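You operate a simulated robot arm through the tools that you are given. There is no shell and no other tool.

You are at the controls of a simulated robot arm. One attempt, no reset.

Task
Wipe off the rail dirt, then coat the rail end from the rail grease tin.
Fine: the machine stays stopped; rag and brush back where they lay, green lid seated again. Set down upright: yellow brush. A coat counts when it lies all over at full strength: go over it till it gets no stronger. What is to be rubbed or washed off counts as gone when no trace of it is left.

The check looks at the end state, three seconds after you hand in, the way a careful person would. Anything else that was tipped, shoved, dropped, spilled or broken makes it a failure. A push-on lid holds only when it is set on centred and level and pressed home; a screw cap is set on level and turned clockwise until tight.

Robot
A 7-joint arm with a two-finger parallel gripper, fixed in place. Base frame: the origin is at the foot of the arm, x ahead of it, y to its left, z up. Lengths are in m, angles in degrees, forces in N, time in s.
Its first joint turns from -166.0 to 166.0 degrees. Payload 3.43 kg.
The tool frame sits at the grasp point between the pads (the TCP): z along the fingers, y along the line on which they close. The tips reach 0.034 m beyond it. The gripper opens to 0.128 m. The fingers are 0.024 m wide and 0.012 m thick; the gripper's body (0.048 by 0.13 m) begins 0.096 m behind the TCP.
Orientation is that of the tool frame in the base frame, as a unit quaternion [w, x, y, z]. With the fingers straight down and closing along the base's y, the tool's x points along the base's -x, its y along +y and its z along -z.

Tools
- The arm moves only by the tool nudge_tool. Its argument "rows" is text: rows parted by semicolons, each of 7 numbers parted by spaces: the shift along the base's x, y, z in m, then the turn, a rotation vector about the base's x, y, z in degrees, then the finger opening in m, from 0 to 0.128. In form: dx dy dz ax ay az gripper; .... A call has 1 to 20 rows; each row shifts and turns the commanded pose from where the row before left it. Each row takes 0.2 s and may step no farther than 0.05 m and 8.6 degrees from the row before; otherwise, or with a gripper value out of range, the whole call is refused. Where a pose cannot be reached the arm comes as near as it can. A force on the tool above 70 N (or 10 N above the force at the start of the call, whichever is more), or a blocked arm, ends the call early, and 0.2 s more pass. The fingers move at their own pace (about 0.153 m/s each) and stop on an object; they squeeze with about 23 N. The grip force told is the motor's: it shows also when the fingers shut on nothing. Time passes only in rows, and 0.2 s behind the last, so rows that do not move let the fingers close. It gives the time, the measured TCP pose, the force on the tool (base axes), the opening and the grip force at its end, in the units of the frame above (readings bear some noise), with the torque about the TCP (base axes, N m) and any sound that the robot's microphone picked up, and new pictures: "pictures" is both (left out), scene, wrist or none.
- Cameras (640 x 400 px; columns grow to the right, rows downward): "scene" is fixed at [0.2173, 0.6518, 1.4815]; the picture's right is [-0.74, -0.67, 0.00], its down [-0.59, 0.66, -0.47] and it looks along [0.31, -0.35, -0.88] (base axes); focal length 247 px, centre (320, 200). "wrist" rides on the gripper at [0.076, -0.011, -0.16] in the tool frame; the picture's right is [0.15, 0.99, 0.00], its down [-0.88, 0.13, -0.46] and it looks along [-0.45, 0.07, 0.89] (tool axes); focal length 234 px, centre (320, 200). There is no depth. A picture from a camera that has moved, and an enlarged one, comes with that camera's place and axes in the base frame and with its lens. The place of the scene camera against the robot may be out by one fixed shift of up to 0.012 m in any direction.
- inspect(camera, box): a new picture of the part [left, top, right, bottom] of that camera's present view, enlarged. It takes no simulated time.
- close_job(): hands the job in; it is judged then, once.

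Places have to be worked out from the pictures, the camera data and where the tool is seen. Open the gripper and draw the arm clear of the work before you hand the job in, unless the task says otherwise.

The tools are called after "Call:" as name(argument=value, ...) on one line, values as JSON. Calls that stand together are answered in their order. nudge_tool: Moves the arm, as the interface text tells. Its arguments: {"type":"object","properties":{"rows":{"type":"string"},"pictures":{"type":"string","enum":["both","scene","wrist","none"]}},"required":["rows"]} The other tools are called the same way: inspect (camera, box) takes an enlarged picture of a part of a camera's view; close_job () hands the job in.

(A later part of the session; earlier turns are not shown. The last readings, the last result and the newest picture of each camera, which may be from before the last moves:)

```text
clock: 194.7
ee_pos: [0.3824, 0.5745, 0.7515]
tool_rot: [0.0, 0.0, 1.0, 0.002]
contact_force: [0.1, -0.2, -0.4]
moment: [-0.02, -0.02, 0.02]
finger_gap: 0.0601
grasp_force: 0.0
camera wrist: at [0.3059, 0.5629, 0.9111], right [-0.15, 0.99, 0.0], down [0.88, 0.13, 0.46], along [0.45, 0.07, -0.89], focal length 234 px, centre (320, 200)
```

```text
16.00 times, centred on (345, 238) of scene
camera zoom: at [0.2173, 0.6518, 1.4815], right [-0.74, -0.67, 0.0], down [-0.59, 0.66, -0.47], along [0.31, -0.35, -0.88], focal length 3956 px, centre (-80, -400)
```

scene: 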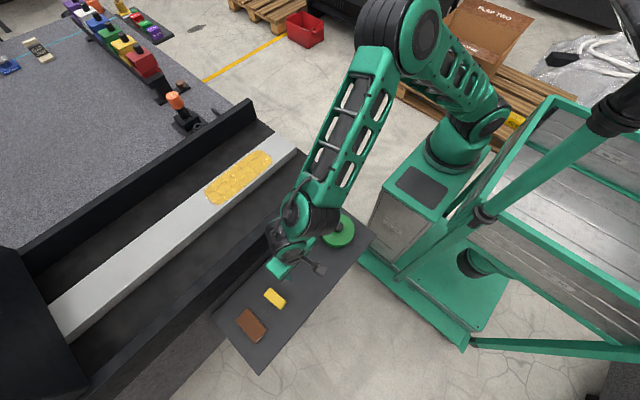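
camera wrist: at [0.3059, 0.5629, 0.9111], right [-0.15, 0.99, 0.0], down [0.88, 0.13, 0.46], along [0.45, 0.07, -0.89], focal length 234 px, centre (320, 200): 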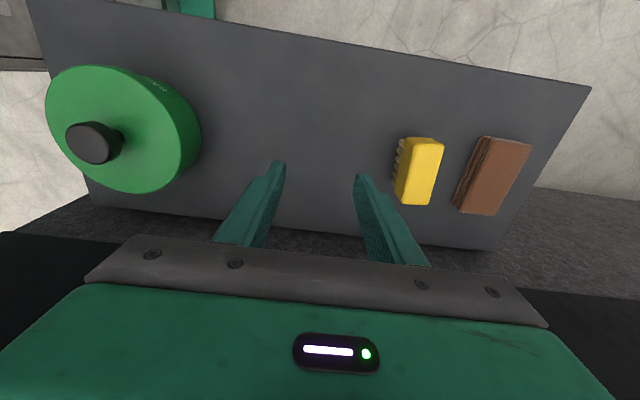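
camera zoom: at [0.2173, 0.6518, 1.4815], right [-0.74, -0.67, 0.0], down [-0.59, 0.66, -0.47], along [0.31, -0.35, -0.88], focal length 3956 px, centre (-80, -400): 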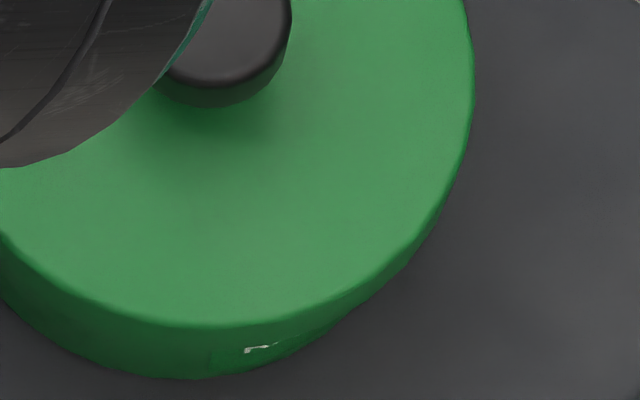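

The lid is seated but about 2.5 mm off centre. I will slide it back without lifting: go back over the knob at the known centred pose (0.381, 0.390), descend and close so the fingers centre the knob.

Call:
nudge_tool(rows="0 0 0.04 0 0 0 0.06;0 0 0.045 0 0 0 0.06;0 -0.045 0 0 0 0 0.06;0 -0.045 0 0 0 0 0.06;0 -0.045 0 0 0 0 0.06;0 -0.045 0 0 0 0 0.06;-0.001 -0.004 -0.03 0 0 0 0.06;0 0 -0.03 0 0 0 0.06;0 0 0 0 0 0 0.06", pictures="wrist")

Call:
inspect(camera="wrist", box=[230, 90, 410, 240])

```text
clock: 196.7
ee_pos: [0.3811, 0.39, 0.7775]
tool_rot: [0.0, 0.001, 1.0, 0.002]
contact_force: [0.2, 1.0, 0.6]
moment: [0.0, 0.0, 0.0]
finger_gap: 0.06
grasp_force: 0.0
camera wrist: at [0.3051, 0.3783, 0.9368], right [-0.15, 0.99, 0.0], down [0.88, 0.13, 0.46], along [0.45, 0.07, -0.89], focal length 234 px, centre (320, 200)
```

wrist: 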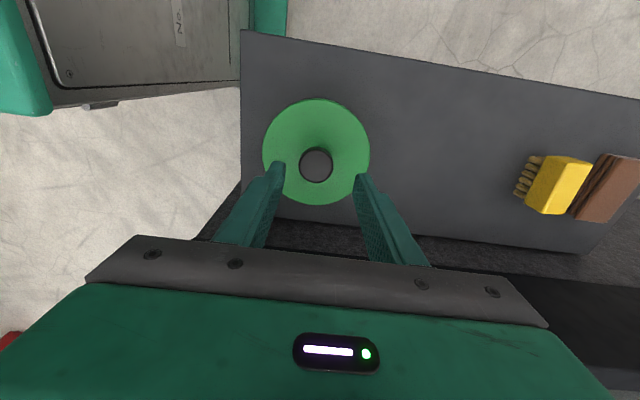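

```text
2.67 times, centred on (320, 165) of wrist
camera zoom: at [0.3051, 0.3783, 0.9368], right [-0.15, 0.99, 0.0], down [0.88, 0.13, 0.46], along [0.45, 0.07, -0.89], focal length 624 px, centre (320, 293)
```

zoom: 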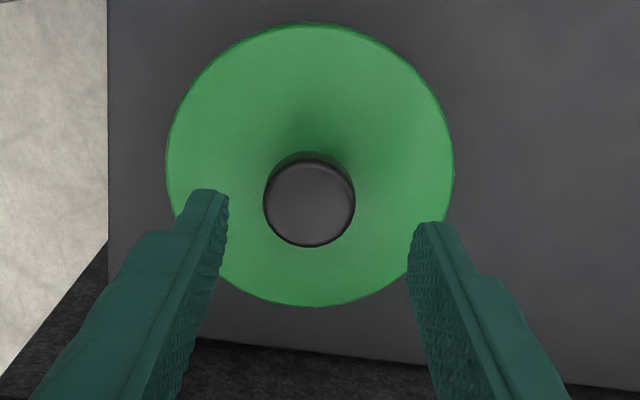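

The knob is visibly about 3 mm toward −y of the gripper centre. I descend around it to grip height.

Call:
nudge_tool(rows="0 0 -0.02 0 0 0 0.058;0 0 -0.015 0 0 0 0.058;0 0 -0.008 0 0 0 0.058;0 0 -0.003 0 0 0 0.058;0 0 0 0 0 0 0.058", pictures="none")

```text
clock: 197.9
ee_pos: [0.3806, 0.3901, 0.7308]
tool_rot: [0.0, 0.001, 1.0, 0.003]
contact_force: [-0.2, 0.3, -0.4]
moment: [0.01, -0.02, -0.02]
finger_gap: 0.0579
grasp_force: 0.1
```

Call:
nudge_tool(rows="0 0 0 0 0 0 0.045;0 0 0 0 0 0 0.04;0 0 0 0 0 0 0.036;0 0 0 0 0 0 0.033;0 0 0 0 0 0 0.028;0 0 0 0 0 0 0.02;0 0 0 0 0 0 0.015;0 0 0 0 0 0 0.015", pictures="wrist")

Call:
inspect(camera="scene", box=[300, 190, 380, 260])

Call:
inspect(camera="scene", box=[315, 208, 363, 252])

```text
clock: 199.7
ee_pos: [0.3805, 0.3907, 0.7305]
tool_rot: [0.0, 0.0, 1.0, 0.003]
contact_force: [0.3, -0.1, 1.1]
moment: [-0.03, 0.01, 0.0]
finger_gap: 0.0328
grasp_force: 22.9
camera wrist: at [0.3048, 0.3782, 0.8915], right [-0.15, 0.99, 0.0], down [0.88, 0.13, 0.46], along [0.45, 0.07, -0.89], focal length 234 px, centre (320, 200)
```

wrist: 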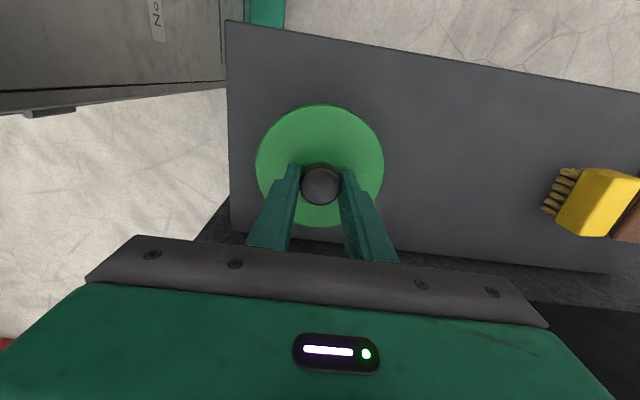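

```text
5.71 times, centred on (340, 225) of scene
camera zoom: at [0.2173, 0.6518, 1.4815], right [-0.74, -0.67, 0.0], down [-0.59, 0.66, -0.47], along [0.31, -0.35, -0.88], focal length 1413 px, centre (206, 57)
```

zoom: 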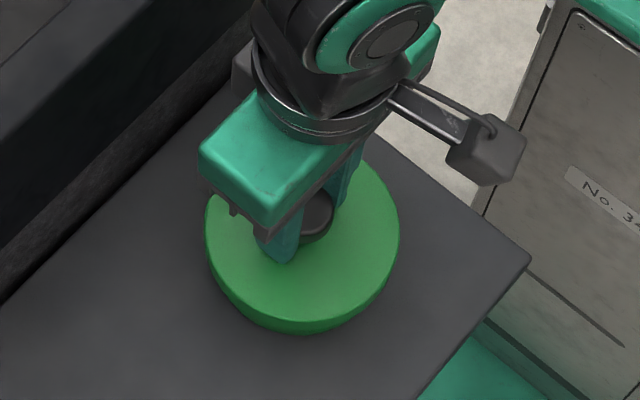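

```text
9.09 times, centred on (339, 230) of scene
camera zoom: at [0.2173, 0.6518, 1.4815], right [-0.74, -0.67, 0.0], down [-0.59, 0.66, -0.47], along [0.31, -0.35, -0.88], focal length 2248 px, centre (147, -73)
```

zoom: 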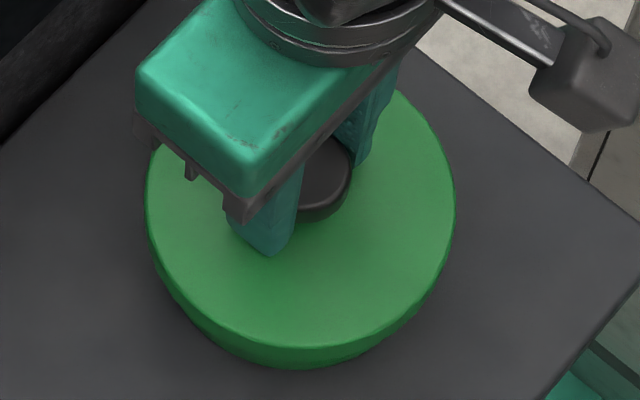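

The lid slid back on centre (edges 205/399 px, label hidden again). While gripping it centred, I press it down firmly.

Call:
nudge_tool(rows="0 0 -0.001 0 0 0 0.015;0 0 -0.001 0 0 0 0.015;0 0 0 0 0 0 0.015", pictures="none")

```text
clock: 200.5
ee_pos: [0.3816, 0.3897, 0.7297]
tool_rot: [-0.001, 0.001, 1.0, 0.003]
contact_force: [1.7, -0.2, 16.6]
moment: [-0.02, -0.09, 0.05]
finger_gap: 0.0325
grasp_force: 22.9
```

Call:
nudge_tool(rows="0 0 -0.001 0 0 0 0.015;0 0 -0.001 0 0 0 0.015;0 0 0 0 0 0 0.015", pictures="none")

```text
clock: 201.3
ee_pos: [0.3813, 0.3905, 0.728]
tool_rot: [0.0, 0.0, 1.0, 0.002]
contact_force: [1.1, -3.8, 30.4]
moment: [-0.37, 0.05, 0.0]
finger_gap: 0.0328
grasp_force: 23.1
```

Call:
nudge_tool(rows="0 -0.0003 -0.001 0 0 0 0.015;0 0 -0.001 0 0 0 0.015;0 0 0 0 0 0 0.015", pictures="none")

```text
clock: 201.9
ee_pos: [0.3717, 0.3905, 0.7315]
tool_rot: [0.007, 0.001, 1.0, 0.002]
contact_force: [1.3, -0.4, -0.6]
moment: [0.04, 0.08, -0.02]
finger_gap: 0.0325
grasp_force: 22.4
stopped in row 3: the force on the tool passed its limit at 73 N (the readings are from after the stop); the commanded pose is now the measured one
```

The push exceeded 70 N and the stop made the tool recoil about 10 mm in −x while gripping. I check what happened to the lid and tin.

Call:
inspect(camera="scene", box=[300, 190, 380, 260])

Call:
inspect(camera="wrist", box=[230, 90, 410, 250])

```text
5.71 times, centred on (340, 225) of scene
camera zoom: at [0.2173, 0.6518, 1.4815], right [-0.74, -0.67, 0.0], down [-0.59, 0.66, -0.47], along [0.31, -0.35, -0.88], focal length 1413 px, centre (206, 57)
```

zoom: 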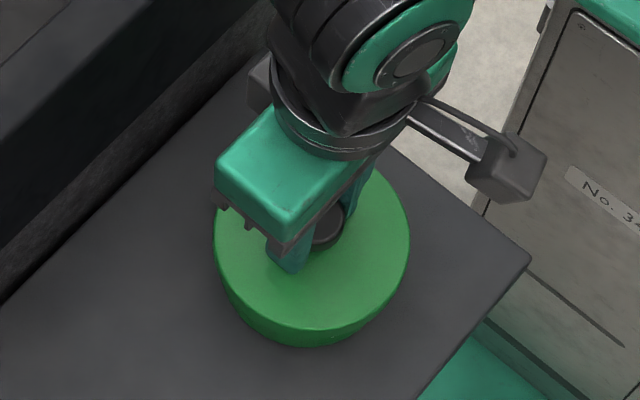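

```text
2.50 times, centred on (320, 170) of wrist
camera zoom: at [0.2936, 0.3787, 0.8904], right [-0.15, 0.99, 0.0], down [0.87, 0.13, 0.47], along [0.46, 0.07, -0.88], focal length 585 px, centre (320, 275)
```

zoom: 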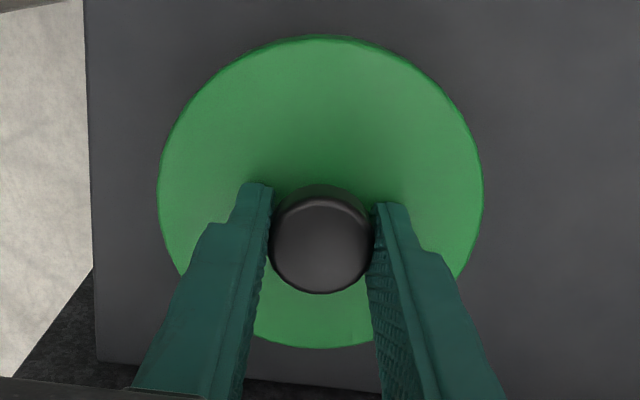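

Both lid and tin were dragged together by roughly 8–9 mm in −x. I look closer to measure the tin's displacement before correcting it.

Call:
inspect(camera="scene", box=[315, 208, 363, 252])

Call:
nudge_tool(rows="0 0 0 0 0 0 0.015;0 0 0 0 0 0 0.015", pictures="both")

```text
9.09 times, centred on (339, 230) of scene
camera zoom: at [0.2173, 0.6518, 1.4815], right [-0.74, -0.67, 0.0], down [-0.59, 0.66, -0.47], along [0.31, -0.35, -0.88], focal length 2248 px, centre (147, -73)
```

zoom: 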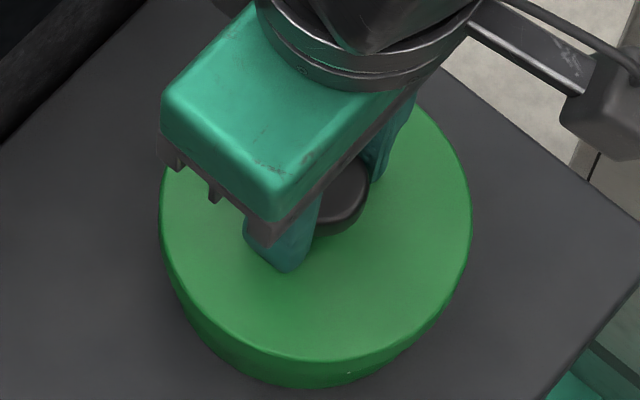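

```text
clock: 202.5
ee_pos: [0.3719, 0.3905, 0.7309]
tool_rot: [0.007, 0.001, 1.0, 0.003]
contact_force: [1.1, 0.3, 0.0]
moment: [0.02, 0.0, -0.05]
finger_gap: 0.0326
grasp_force: 22.8
camera wrist: at [0.2937, 0.3788, 0.8905], right [-0.15, 0.99, 0.0], down [0.87, 0.13, 0.47], along [0.46, 0.07, -0.88], focal length 234 px, centre (320, 200)
```

scene: 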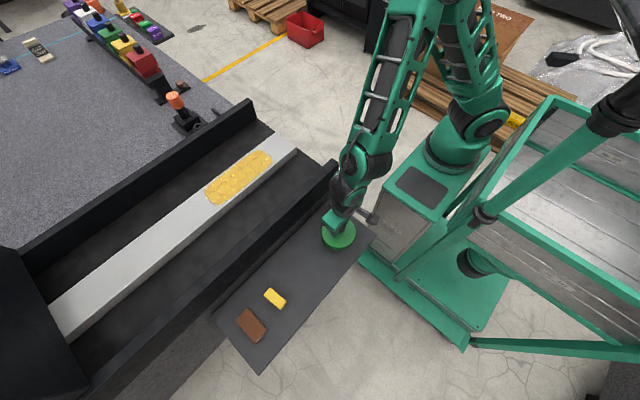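
wrist: 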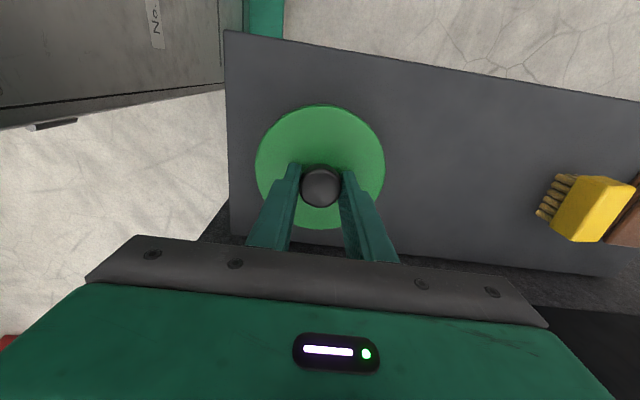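

Tin and lid moved together (about −8.8 mm x, +1.5 mm y), as if now held together. I gently slide them back while levelling the 0.8° tilt, in small steps.

Call:
nudge_tool(rows="0.002 -0.0003 0 0 0.2 0 0.015;0.002 -0.0003 0 0 0.2 0 0.015;0.002 -0.0003 0 0 0.2 0 0.015;0.002 -0.0003 0 0 0.2 0 0.015;0 0 0 0 0 0 0.015", pictures="none")

Call:
inspect(camera="scene", box=[315, 208, 363, 252])

```text
clock: 203.7
ee_pos: [0.3794, 0.3895, 0.7304]
tool_rot: [0.0, 0.001, 1.0, 0.002]
contact_force: [-0.6, 0.4, -0.4]
moment: [-0.02, 0.04, -0.04]
finger_gap: 0.0326
grasp_force: 23.2
```

```text
9.09 times, centred on (339, 230) of scene
camera zoom: at [0.2173, 0.6518, 1.4815], right [-0.74, -0.67, 0.0], down [-0.59, 0.66, -0.47], along [0.31, -0.35, -0.88], focal length 2248 px, centre (147, -73)
```

zoom: 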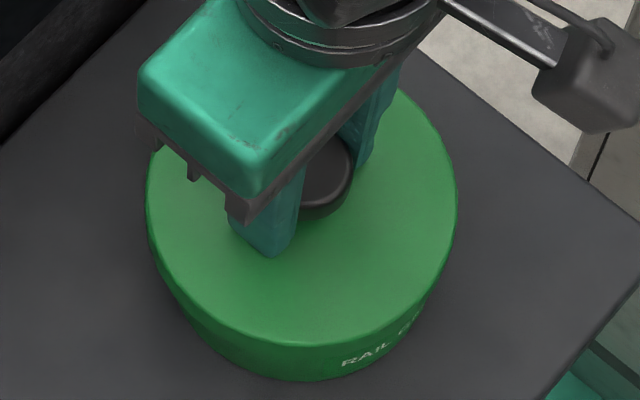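

The lid came back but slid over the tin; the tin is still displaced several mm. I will take the lid off again, put it aside, and move the tin back by gripping its body. First I lift the lid straight up.

Call:
nudge_tool(rows="0 0 0.005 0 0 0 0.015;0 0 0.01 0 0 0 0.015;0 0 0.025 0 0 0 0.015;0 0 0.03 0 0 0 0.015;0 0 0.02 0 0 0 0.015;0 0 0 0 0 0 0.015", pictures="none")

Call:
inspect(camera="scene", box=[290, 180, 390, 260])

```text
clock: 205.1
ee_pos: [0.3819, 0.3896, 0.8213]
tool_rot: [0.0, 0.001, 1.0, 0.003]
contact_force: [0.4, 0.1, -0.9]
moment: [0.03, -0.02, 0.0]
finger_gap: 0.0327
grasp_force: 23.3
```

```text
5.00 times, centred on (340, 220) of scene
camera zoom: at [0.2173, 0.6518, 1.4815], right [-0.74, -0.67, 0.0], down [-0.59, 0.66, -0.47], along [0.31, -0.35, -0.88], focal length 1236 px, centre (220, 100)
```

zoom: 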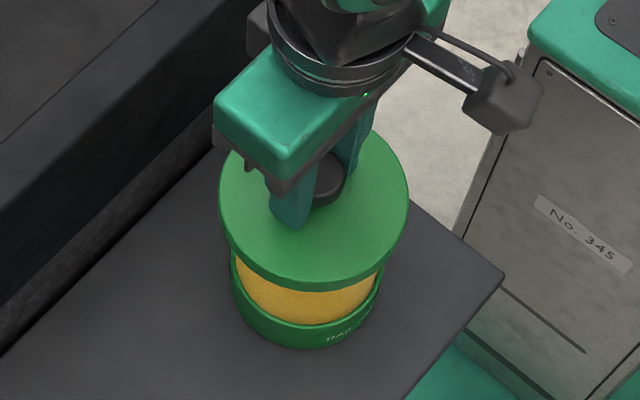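

The tin is displaced by about (−6.4, +1) mm. I set the lid aside on the free tray area again.

Call:
nudge_tool(rows="0 0.041 0 0 0 0 0.015;0 0.041 0 0 0 0 0.015;0 0.041 0 0 0 0 0.015;0 0.041 0 0 0 0 0.015;0 0 -0.03 0 0 0 0.015;0 0 -0.04 0 0 0 0.015;0 0 -0.035 0 0 0 0.015;0 0 -0.015 0 0 0 0.015;0 0 0 0 0 0 0.015", pictures="wrist")

```text
clock: 207.1
ee_pos: [0.3807, 0.553, 0.7013]
tool_rot: [0.0, 0.001, 1.0, 0.002]
contact_force: [-0.1, -0.5, -0.4]
moment: [-0.03, 0.03, 0.02]
finger_gap: 0.0324
grasp_force: 23.2
camera wrist: at [0.3039, 0.5407, 0.8618], right [-0.15, 0.99, 0.01], down [0.88, 0.13, 0.46], along [0.45, 0.07, -0.89], focal length 234 px, centre (320, 200)
```

wrist: 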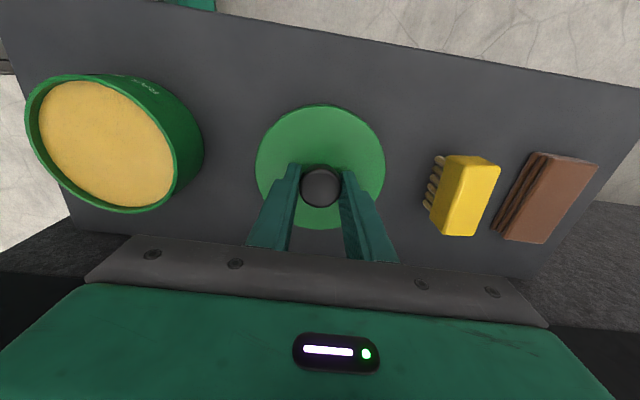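

Call:
nudge_tool(rows="0 0 -0.004 0 0 0 0.015;0 0 -0.003 0 0 0 0.015;0 0 -0.0015 0 0 0 0.015;0 0 0 0 0 0 0.015", pictures="none")

```text
clock: 208.1
ee_pos: [0.3819, 0.554, 0.6918]
tool_rot: [0.0, 0.001, 1.0, 0.002]
contact_force: [0.4, -0.1, -0.9]
moment: [0.0, 0.02, -0.01]
finger_gap: 0.0329
grasp_force: 22.7
```

Call:
nudge_tool(rows="0 0 -0.001 0 0 0 0.015;0 0 0 0 0 0 0.015", pictures="none")

```text
clock: 208.7
ee_pos: [0.3801, 0.5538, 0.6917]
tool_rot: [0.0, 0.0, 1.0, 0.002]
contact_force: [-0.6, 0.0, -0.4]
moment: [-0.02, 0.02, -0.03]
finger_gap: 0.0327
grasp_force: 23.0
```

Call:
nudge_tool(rows="0 0 -0.001 0 0 0 0.015;0 0 0 0 0 0 0.015", pictures="none")

```text
clock: 209.3
ee_pos: [0.3808, 0.554, 0.6905]
tool_rot: [0.0, 0.002, 1.0, 0.002]
contact_force: [0.2, 0.9, -0.3]
moment: [0.04, 0.01, 0.0]
finger_gap: 0.033
grasp_force: 23.5
```

Call:
nudge_tool(rows="0 0 -0.001 0 0 0 0.015;0 0 0 0 0 0 0.015", pictures="none")

```text
clock: 209.9
ee_pos: [0.38, 0.5533, 0.69]
tool_rot: [0.001, 0.001, 1.0, 0.003]
contact_force: [-0.2, -1.8, 3.0]
moment: [-0.28, 0.06, 0.01]
finger_gap: 0.0329
grasp_force: 23.2
```

Contact with 3 N. I open the fingers and lift off, then look at tin and lid.

Call:
nudge_tool(rows="0 0 0 0 0 0 0.036;0 0 0 0 0 0 0.045;0 0 0 0 0 0 0.06;0 0 0.01 0 0 0 0.06;0 0 0.04 0 0 0 0.06;0 0 0.045 0 0 0 0.08;0 0 0.045 0 0 0 0.1;0 0 0 0 0 0 0.128", pictures="both")

Call:
inspect(camera="scene", box=[290, 180, 390, 260])

Call:
inspect(camera="wrist", box=[130, 60, 380, 200])

```text
clock: 211.7
ee_pos: [0.3799, 0.5512, 0.8295]
tool_rot: [0.0, 0.001, 1.0, 0.002]
contact_force: [-0.2, -0.1, 0.0]
moment: [0.02, 0.01, -0.02]
finger_gap: 0.1281
grasp_force: 0.2
camera wrist: at [0.3024, 0.5395, 0.9894], right [-0.15, 0.99, 0.01], down [0.88, 0.13, 0.46], along [0.45, 0.07, -0.89], focal length 234 px, centre (320, 200)
```

scene: 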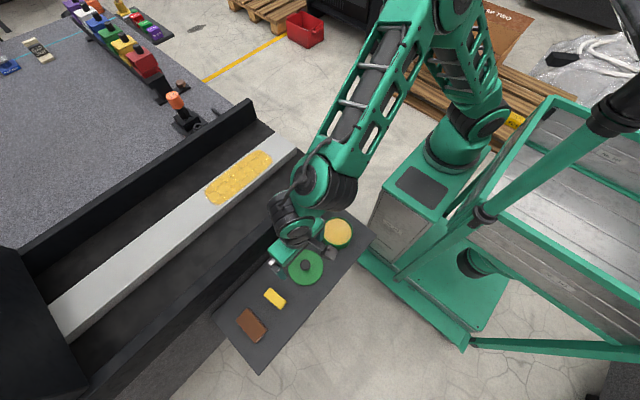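
wrist: 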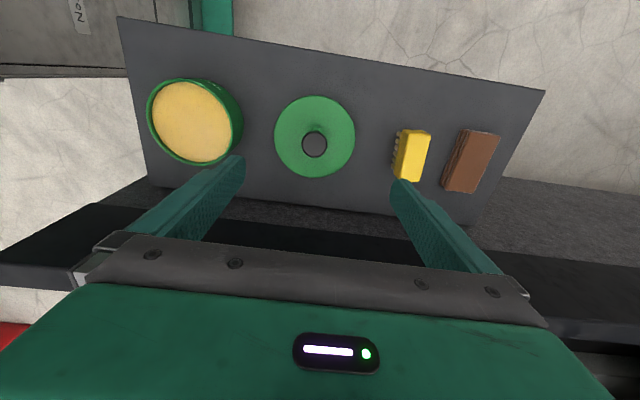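

```text
5.00 times, centred on (340, 220) of scene
camera zoom: at [0.2173, 0.6518, 1.4815], right [-0.74, -0.67, 0.0], down [-0.59, 0.66, -0.47], along [0.31, -0.35, -0.88], focal length 1236 px, centre (220, 100)
```

zoom: 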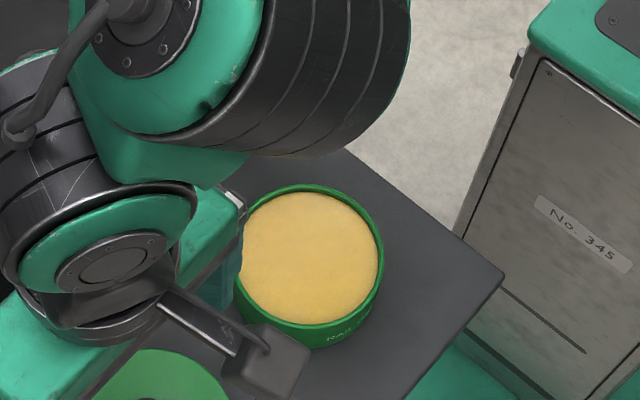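

```text
2.56 times, centred on (255, 130) of wrist
camera zoom: at [0.3024, 0.5395, 0.9894], right [-0.15, 0.99, 0.01], down [0.88, 0.13, 0.46], along [0.45, 0.07, -0.89], focal length 600 px, centre (486, 379)
```

zoom: 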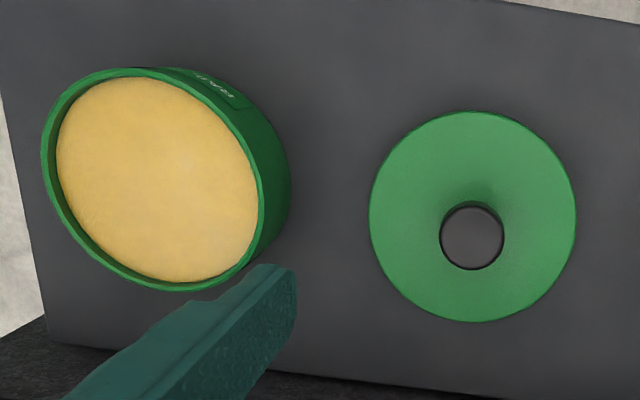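

The lid lies flat aside. Now I open fully and go above the tin to grip its body.

Call:
nudge_tool(rows="-0.0012 -0.04 0 0 0 0 0.128;-0.0012 -0.04 0 0 0 0 0.128;-0.0012 -0.04 0 0 0 0 0.128;-0.0012 -0.04 0 0 0 0 0.128;0 0 0 0 0 0 0.128", pictures="wrist")

Call:
inspect(camera="wrist", box=[220, 70, 420, 230])

Call:
inspect(camera="scene", box=[290, 160, 390, 260])

```text
clock: 212.9
ee_pos: [0.3736, 0.391, 0.8286]
tool_rot: [0.0, 0.001, 1.0, 0.003]
contact_force: [0.7, -0.2, -0.1]
moment: [-0.02, 0.03, 0.06]
finger_gap: 0.1279
grasp_force: 0.1
camera wrist: at [0.2968, 0.379, 0.9884], right [-0.15, 0.99, 0.01], down [0.88, 0.13, 0.46], along [0.45, 0.07, -0.89], focal length 234 px, centre (320, 200)
```

wrist: 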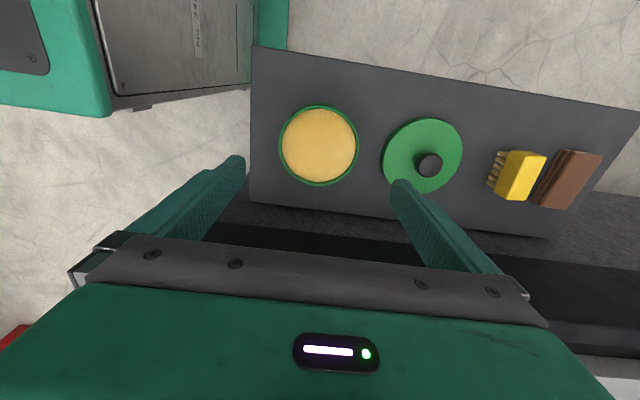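

```text
2.50 times, centred on (320, 150) of wrist
camera zoom: at [0.2968, 0.379, 0.9884], right [-0.15, 0.99, 0.01], down [0.88, 0.13, 0.46], along [0.45, 0.07, -0.89], focal length 585 px, centre (320, 325)
```

zoom: 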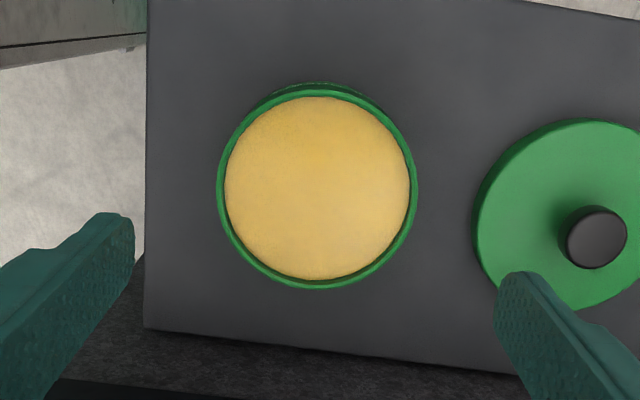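

```text
4.00 times, centred on (340, 210) of scene
camera zoom: at [0.2173, 0.6518, 1.4815], right [-0.74, -0.67, 0.0], down [-0.59, 0.66, -0.47], along [0.31, -0.35, -0.88], focal length 989 px, centre (240, 160)
```

zoom: 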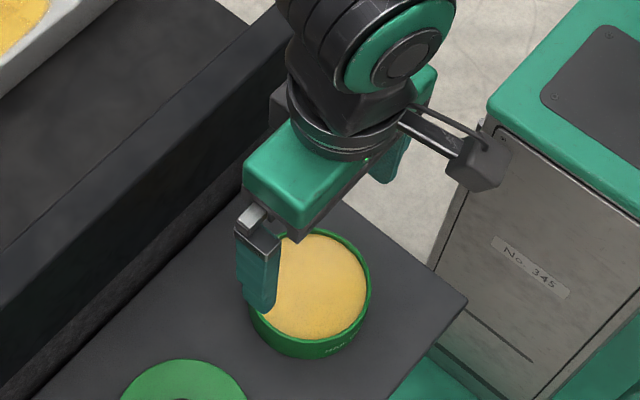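

The tin centre is now about (0.375, 0.389), i.e. displaced some −4.5 mm in x. I descend with open fingers on both sides of the tin.

Call:
nudge_tool(rows="0.0012 -0.0015 -0.03 0 0 0 0.128;0 0 -0.04 0 0 0 0.128;0 0 -0.03 0 0 0 0.128;0 0 -0.02 0 0 0 0.128;0 0 0 0 0 0 0.128", pictures="wrist")

Call:
inspect(camera="wrist", box=[200, 80, 440, 250])

```text
clock: 214.1
ee_pos: [0.3752, 0.3934, 0.7094]
tool_rot: [0.0, 0.001, 1.0, 0.003]
contact_force: [-0.8, 0.5, -0.2]
moment: [-0.02, 0.0, 0.01]
finger_gap: 0.1281
grasp_force: 0.1
camera wrist: at [0.2985, 0.381, 0.8689], right [-0.15, 0.99, 0.01], down [0.88, 0.13, 0.46], along [0.45, 0.07, -0.89], focal length 234 px, centre (320, 200)
```

wrist: 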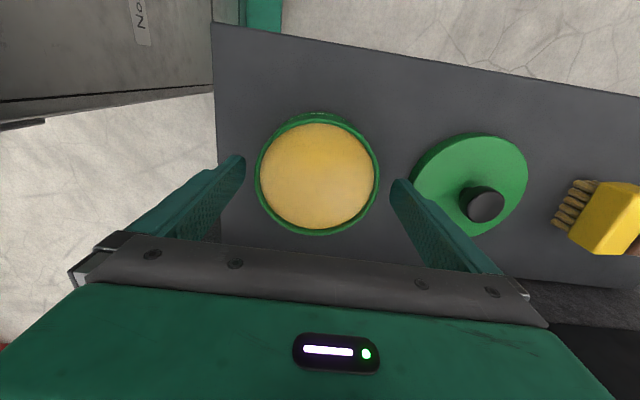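

```text
2.35 times, centred on (320, 165) of wrist
camera zoom: at [0.2985, 0.381, 0.8689], right [-0.15, 0.99, 0.01], down [0.88, 0.13, 0.46], along [0.45, 0.07, -0.89], focal length 551 px, centre (320, 282)
```

zoom: 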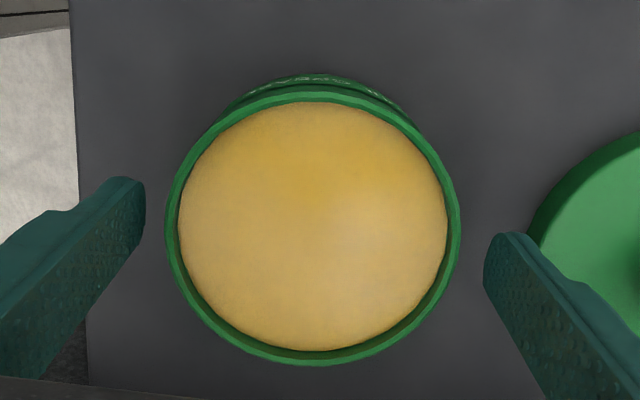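

The tin sits centred between the open fingers. I go down the last 14 mm and close gently on its body.

Call:
nudge_tool(rows="0 -0.001 -0.008 0 0 0 0.128;0 0 -0.006 0 0 0 0.128;0 0 0 0 0 0 0.128;0 0 0 0 0 0 0.115;0 0 0 0 0 0 0.108;0 0 0 0 0 0 0.1;0 0 0 0 0 0 0.095;0 0 0 0 0 0 0.095", pictures="wrist")

Call:
inspect(camera="scene", box=[290, 160, 390, 260])

```text
clock: 215.9
ee_pos: [0.3753, 0.3921, 0.6955]
tool_rot: [0.001, 0.001, 1.0, 0.002]
contact_force: [0.3, -0.2, 0.7]
moment: [-0.1, 0.02, 0.03]
finger_gap: 0.1036
grasp_force: 23.3
camera wrist: at [0.2988, 0.3799, 0.8563], right [-0.15, 0.99, 0.01], down [0.88, 0.13, 0.46], along [0.45, 0.07, -0.89], focal length 234 px, centre (320, 200)
```

wrist: 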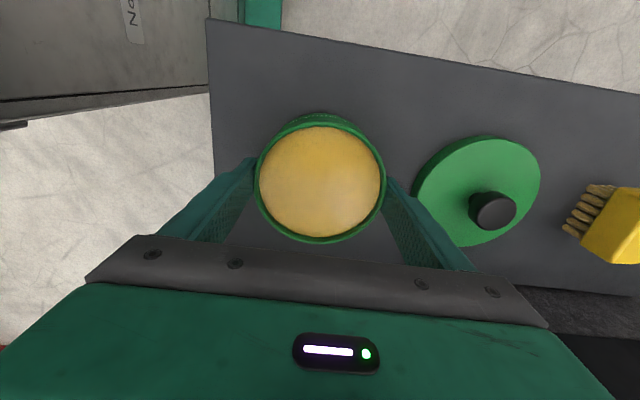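

```text
4.00 times, centred on (340, 210) of scene
camera zoom: at [0.2173, 0.6518, 1.4815], right [-0.74, -0.67, 0.0], down [-0.59, 0.66, -0.47], along [0.31, -0.35, -0.88], focal length 989 px, centre (240, 160)
```

zoom: 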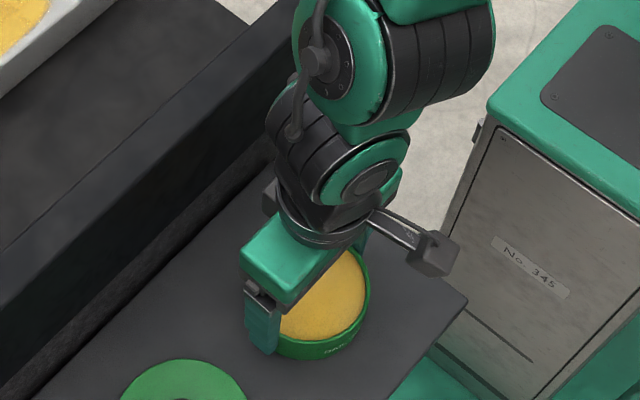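

The tin is held (103.6 mm). I slide it by (+4, −2.3) mm and compare with the reference view.

Call:
nudge_tool(rows="0.002 -0.0012 0 0 0 0 0.095;0.002 -0.0011 0 0 0 0 0.095;0 0 0 0 0 0 0.095;0 0 0 0 0 0 0.095", pictures="none")

Call:
inspect(camera="scene", box=[290, 160, 390, 260])

Call:
inspect(camera="scene", box=[290, 180, 390, 260])

```text
clock: 216.9
ee_pos: [0.3788, 0.3905, 0.6952]
tool_rot: [0.0, 0.0, 1.0, 0.003]
contact_force: [-4.7, 4.2, 16.4]
moment: [0.17, 0.21, -0.03]
finger_gap: 0.1039
grasp_force: 23.1
```

```text
4.00 times, centred on (340, 210) of scene
camera zoom: at [0.2173, 0.6518, 1.4815], right [-0.74, -0.67, 0.0], down [-0.59, 0.66, -0.47], along [0.31, -0.35, -0.88], focal length 989 px, centre (240, 160)
```

zoom: 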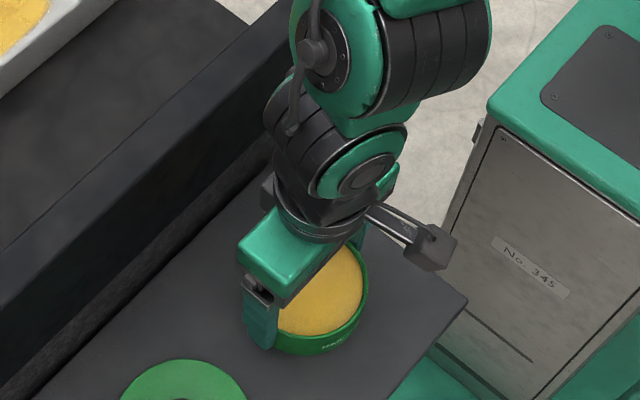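

```text
5.00 times, centred on (340, 220) of scene
camera zoom: at [0.2173, 0.6518, 1.4815], right [-0.74, -0.67, 0.0], down [-0.59, 0.66, -0.47], along [0.31, -0.35, -0.88], focal length 1236 px, centre (220, 100)
```

zoom: 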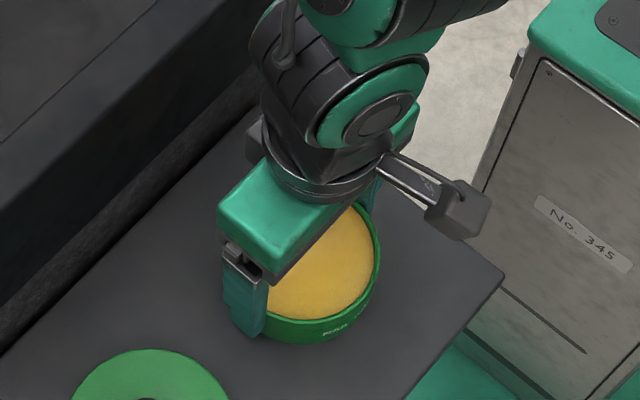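

The tin's outline and label now match the reference (right edge 380 px, bottom 344 px, label at 323 px). I ease the small downward load and open the fingers fully.

Call:
nudge_tool(rows="0 0 0.0008 0 0 0 0.095;0 0 0 0 0 0 0.106;0 0 0 0 0 0 0.116;0 0 0 0 0 0 0.128;0 0 0 0 0 0 0.128;0 0 0.02 0 0 0 0.128;0 0 0.04 0 0 0 0.128;0 0 0.04 0 0 0 0.128;0 0 0.035 0 0 0 0.128;0 0 0 0 0 0 0.128", pictures="both")

Call:
inspect(camera="scene", box=[290, 180, 390, 260])

Call:
inspect(camera="wrist", box=[220, 70, 420, 230])

```text
clock: 219.1
ee_pos: [0.383, 0.3869, 0.8316]
tool_rot: [0.0, 0.0, 1.0, 0.003]
contact_force: [0.1, -0.1, -0.5]
moment: [-0.01, 0.0, 0.0]
finger_gap: 0.1278
grasp_force: 0.0
camera wrist: at [0.3069, 0.3758, 0.9928], right [-0.15, 0.99, 0.01], down [0.88, 0.13, 0.46], along [0.45, 0.07, -0.89], focal length 234 px, centre (320, 200)
```

scene: 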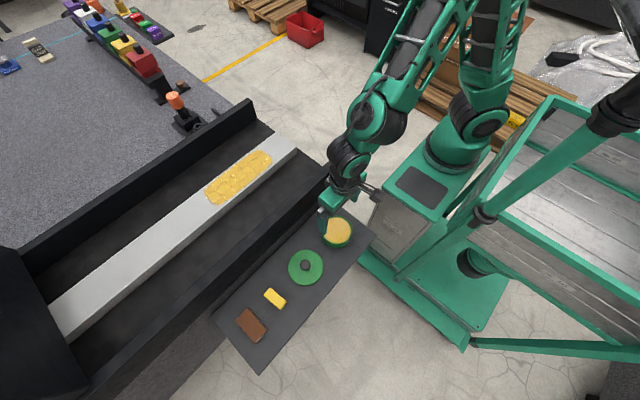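
wrist: 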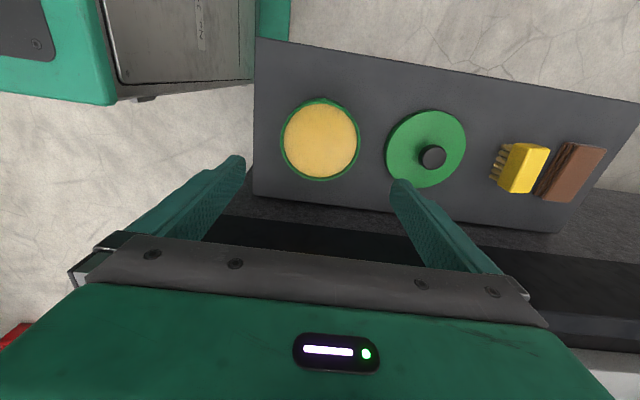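

```text
5.00 times, centred on (340, 220) of scene
camera zoom: at [0.2173, 0.6518, 1.4815], right [-0.74, -0.67, 0.0], down [-0.59, 0.66, -0.47], along [0.31, -0.35, -0.88], focal length 1236 px, centre (220, 100)
```

zoom: 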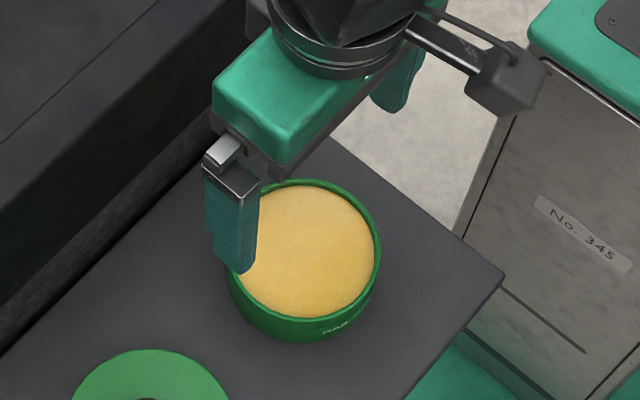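

```text
2.50 times, centred on (320, 150) of wrist
camera zoom: at [0.3069, 0.3758, 0.9928], right [-0.15, 0.99, 0.01], down [0.88, 0.13, 0.46], along [0.45, 0.07, -0.89], focal length 585 px, centre (320, 325)
```

zoom: 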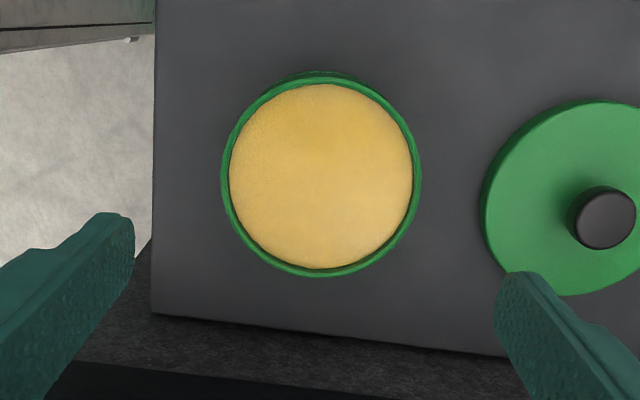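

The tin is back in place by the reference view. Now I fetch the lid again: move above its knob.

Call:
nudge_tool(rows="-0.0005 0.041 0 0 0 0 0.128;-0.0005 0.041 0 0 0 0 0.09;-0.0005 0.041 0 0 0 0 0.06;-0.0005 0.041 0 0 0 0 0.06;0 0 -0.04 0 0 0 0.06;0 0 -0.04 0 0 0 0.06;0 0 -0.02 0 0 0 0.06;0 0 0 0 0 0 0.06", pictures="wrist")

Call:
inspect(camera="wrist", box=[230, 100, 410, 240])

```text
clock: 220.9
ee_pos: [0.3799, 0.5541, 0.7325]
tool_rot: [0.0, 0.001, 1.0, 0.002]
contact_force: [-0.1, 0.5, -0.1]
moment: [0.01, 0.01, 0.0]
finger_gap: 0.0599
grasp_force: 0.1
camera wrist: at [0.3022, 0.5423, 0.8921], right [-0.15, 0.99, 0.01], down [0.88, 0.13, 0.46], along [0.45, 0.07, -0.89], focal length 234 px, centre (320, 200)
```

wrist: 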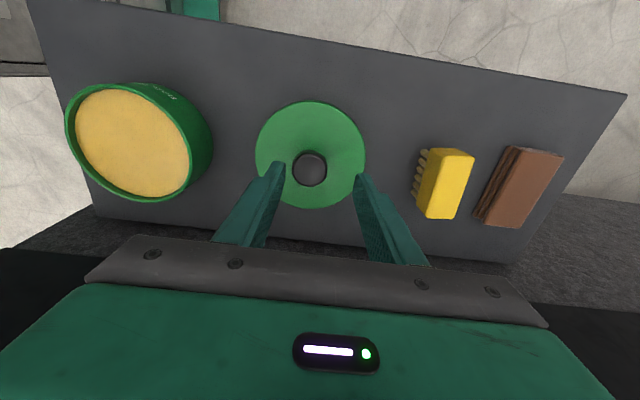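

```text
2.86 times, centred on (320, 170) of wrist
camera zoom: at [0.3022, 0.5423, 0.8921], right [-0.15, 0.99, 0.01], down [0.88, 0.13, 0.46], along [0.45, 0.07, -0.89], focal length 669 px, centre (320, 286)
```

zoom: 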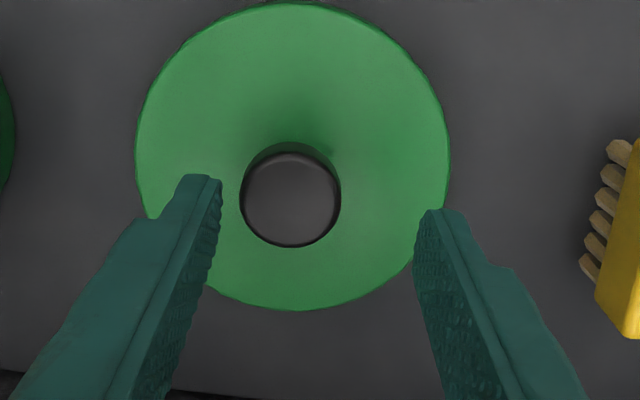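

The lid had slipped further (knob at about (0.382, 0.544)) because it was released slightly tilted. I realign on the knob and descend to grip.

Call:
nudge_tool(rows="0.0008 -0.0102 0 0 0 0 0.06;0 0 -0.015 0 0 0 0.058;0 0 -0.015 0 0 0 0.055;0 0 -0.006 0 0 0 0.055;0 0 0 0 0 0 0.055", pictures="wrist")

Call:
inspect(camera="wrist", box=[230, 110, 410, 250])

```text
clock: 222.1
ee_pos: [0.38, 0.5445, 0.6949]
tool_rot: [0.0, 0.001, 1.0, 0.002]
contact_force: [-0.3, -0.4, 0.0]
moment: [0.01, 0.01, 0.02]
finger_gap: 0.055
grasp_force: 0.1
camera wrist: at [0.3028, 0.5316, 0.8561], right [-0.15, 0.99, 0.01], down [0.88, 0.13, 0.46], along [0.45, 0.07, -0.89], focal length 234 px, centre (320, 200)
```

wrist: 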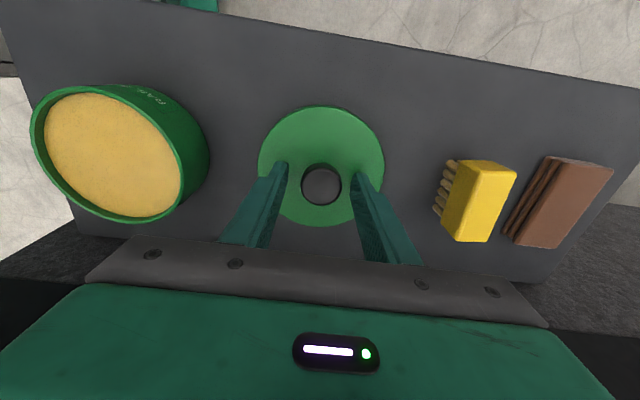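

```text
2.86 times, centred on (320, 180) of wrist
camera zoom: at [0.3028, 0.5316, 0.8561], right [-0.15, 0.99, 0.01], down [0.88, 0.13, 0.46], along [0.45, 0.07, -0.89], focal length 669 px, centre (320, 257)
```

zoom: 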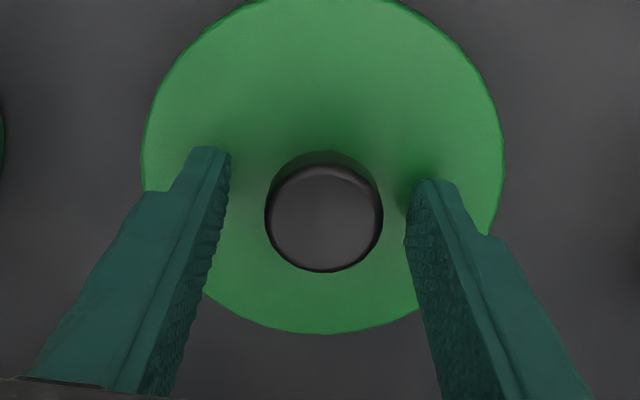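

The knob is about 2.5 mm to the +y side of the gripper centre, and the tool has crept to a 0.3° tilt about x. I correct both, lower a bit more, and then close.

Call:
nudge_tool(rows="0 0.0025 0 -0.34 0 0 0.055;0 0 -0.002 0 0 0 0.055;0 0 -0.0015 0 0 0 0.055;0 0 0 0 0 0 0.055", pictures="wrist")

Call:
inspect(camera="wrist", box=[230, 110, 410, 250])

```text
clock: 223.1
ee_pos: [0.3791, 0.547, 0.6921]
tool_rot: [0.0, 0.001, 1.0, 0.001]
contact_force: [-0.4, 0.2, -0.5]
moment: [0.02, 0.0, 0.01]
finger_gap: 0.055
grasp_force: 0.1
camera wrist: at [0.3027, 0.5349, 0.8527], right [-0.15, 0.99, 0.0], down [0.88, 0.13, 0.46], along [0.45, 0.07, -0.89], focal length 234 px, centre (320, 200)
```

wrist: 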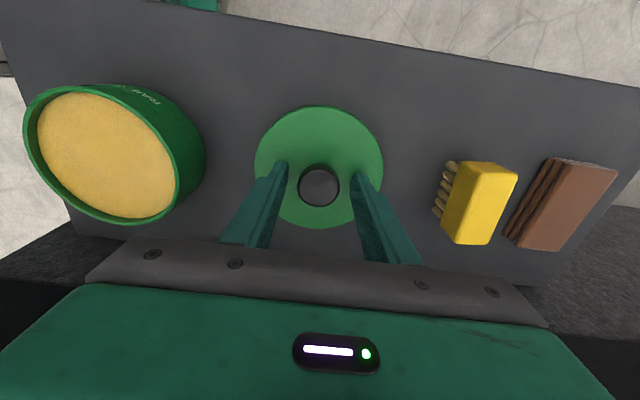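

```text
2.86 times, centred on (320, 180) of wrist
camera zoom: at [0.3027, 0.5349, 0.8527], right [-0.15, 0.99, 0.0], down [0.88, 0.13, 0.46], along [0.45, 0.07, -0.89], focal length 669 px, centre (320, 257)
```

zoom: 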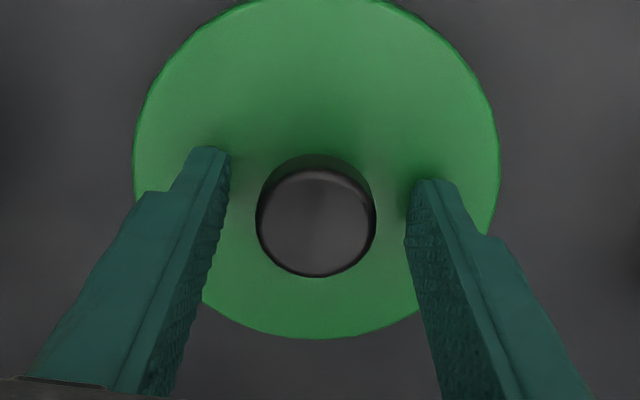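

Call:
nudge_tool(rows="0.0005 0 -0.001 0 0 0 0.055;0 0 -0.001 0 0 0 0.055;0 0 0 0 0 0 0.055", pictures="none")

```text
clock: 223.9
ee_pos: [0.379, 0.5462, 0.6904]
tool_rot: [0.0, 0.001, 1.0, 0.0]
contact_force: [-1.0, -0.5, -1.0]
moment: [-0.02, 0.02, -0.03]
finger_gap: 0.055
grasp_force: 0.1
```

Level and centred. I close on the knob and lift slightly to see how the lid hangs.

Call:
nudge_tool(rows="0 0 0 0 0 0 0.04;0 0 0 0 0 0 0.034;0 0 0 0 0 0 0.028;0 0 0 0 0 0 0.02;0 0 0 0 0 0 0.015;0 0 0 0 0 0 0.015", pictures="none")

Call:
nudge_tool(rows="0 0 0.015 0 0 0 0.015;0 0 0.04 0 0 0 0.015;0 0 0.04 0 0 0 0.015;0 0 0.035 0 0 0 0.015;0 0 0 0 0 0 0.015", pictures="both")

Call:
inspect(camera="scene", box=[260, 220, 360, 300])

```text
clock: 225.3
ee_pos: [0.3795, 0.545, 0.6894]
tool_rot: [-0.001, 0.0, 1.0, 0.0]
contact_force: [-0.1, 0.1, -0.1]
moment: [0.01, -0.02, 0.01]
finger_gap: 0.0324
grasp_force: 22.9
```

```text
clock: 226.5
ee_pos: [0.3812, 0.5441, 0.8208]
tool_rot: [0.0, 0.001, 1.0, 0.0]
contact_force: [0.2, -0.4, -0.3]
moment: [-0.01, -0.03, -0.01]
finger_gap: 0.0329
grasp_force: 22.8
camera wrist: at [0.3042, 0.5336, 0.9812], right [-0.15, 0.99, 0.0], down [0.88, 0.13, 0.46], along [0.45, 0.07, -0.89], focal length 234 px, centre (320, 200)
```

scene: 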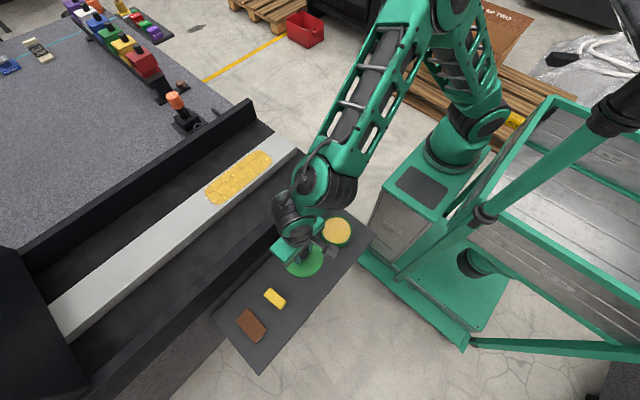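
wrist: 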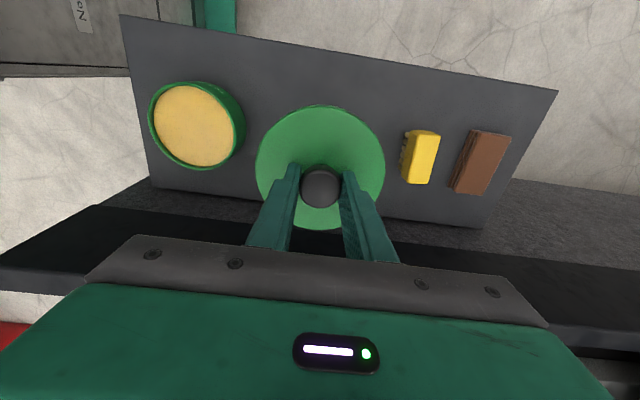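

```text
5.00 times, centred on (310, 260) of scene
camera zoom: at [0.2173, 0.6518, 1.4815], right [-0.74, -0.67, 0.0], down [-0.59, 0.66, -0.47], along [0.31, -0.35, -0.88], focal length 1236 px, centre (370, -100)
```

zoom: 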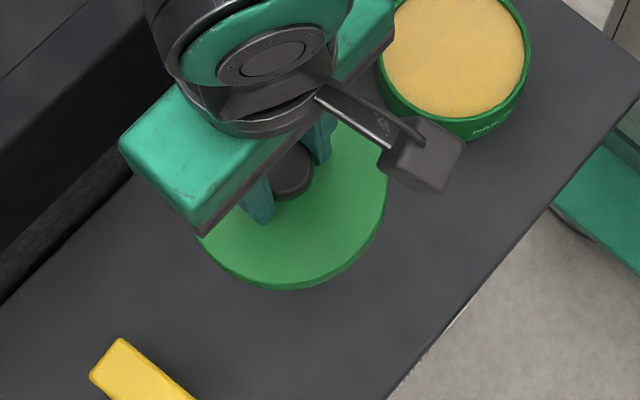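

The lid hangs level. I carry it over the tin and go down to z ≈ 0.755 where I have reference pictures.

Call:
nudge_tool(rows="0 -0.0386 0 0 0 0 0.015;0 -0.0386 0 0 0 0 0.015;0 -0.0386 0 0 0 0 0.015;0 -0.0386 0 0 0 0 0.015;0 0 -0.03 0 0 0 0.015;0 0 -0.025 0 0 0 0.015;0 0 -0.01 0 0 0 0.015;0 0 0 0 0 0 0.015", pictures="wrist")

Call:
inspect(camera="scene", box=[300, 190, 380, 260])

Call:
inspect(camera="scene", box=[315, 208, 363, 252])

```text
clock: 228.3
ee_pos: [0.381, 0.3909, 0.7542]
tool_rot: [0.0, 0.0, 1.0, -0.001]
contact_force: [-1.2, 0.4, -0.7]
moment: [0.0, 0.0, 0.01]
finger_gap: 0.0326
grasp_force: 23.4
camera wrist: at [0.3043, 0.3806, 0.9145], right [-0.15, 0.99, 0.0], down [0.88, 0.13, 0.46], along [0.45, 0.07, -0.89], focal length 234 px, centre (320, 200)
```

wrist: 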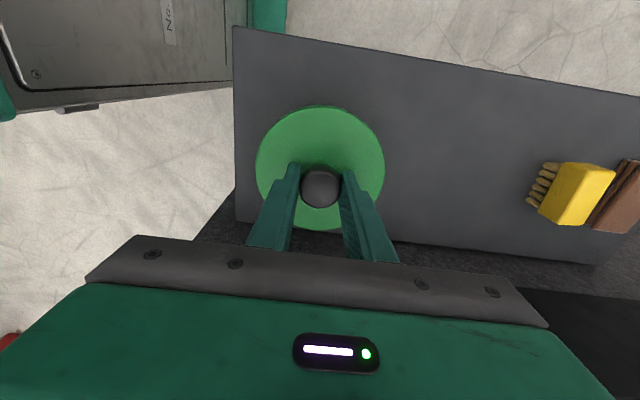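

```text
5.71 times, centred on (340, 225) of scene
camera zoom: at [0.2173, 0.6518, 1.4815], right [-0.74, -0.67, 0.0], down [-0.59, 0.66, -0.47], along [0.31, -0.35, -0.88], focal length 1413 px, centre (206, 57)
```

zoom: 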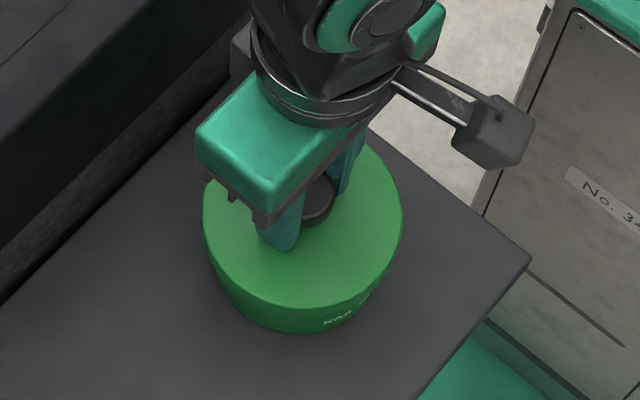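

```text
9.09 times, centred on (339, 230) of scene
camera zoom: at [0.2173, 0.6518, 1.4815], right [-0.74, -0.67, 0.0], down [-0.59, 0.66, -0.47], along [0.31, -0.35, -0.88], focal length 2248 px, centre (147, -73)
```

zoom: 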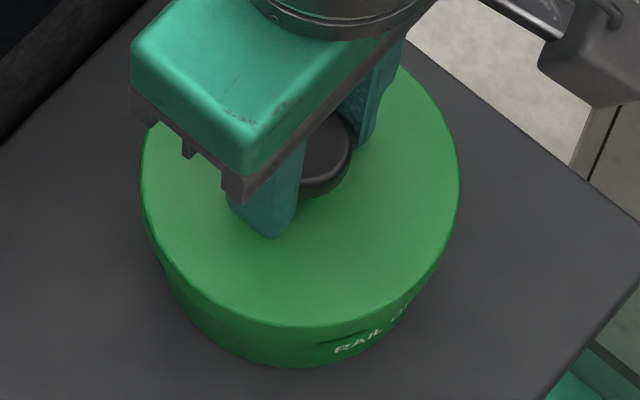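

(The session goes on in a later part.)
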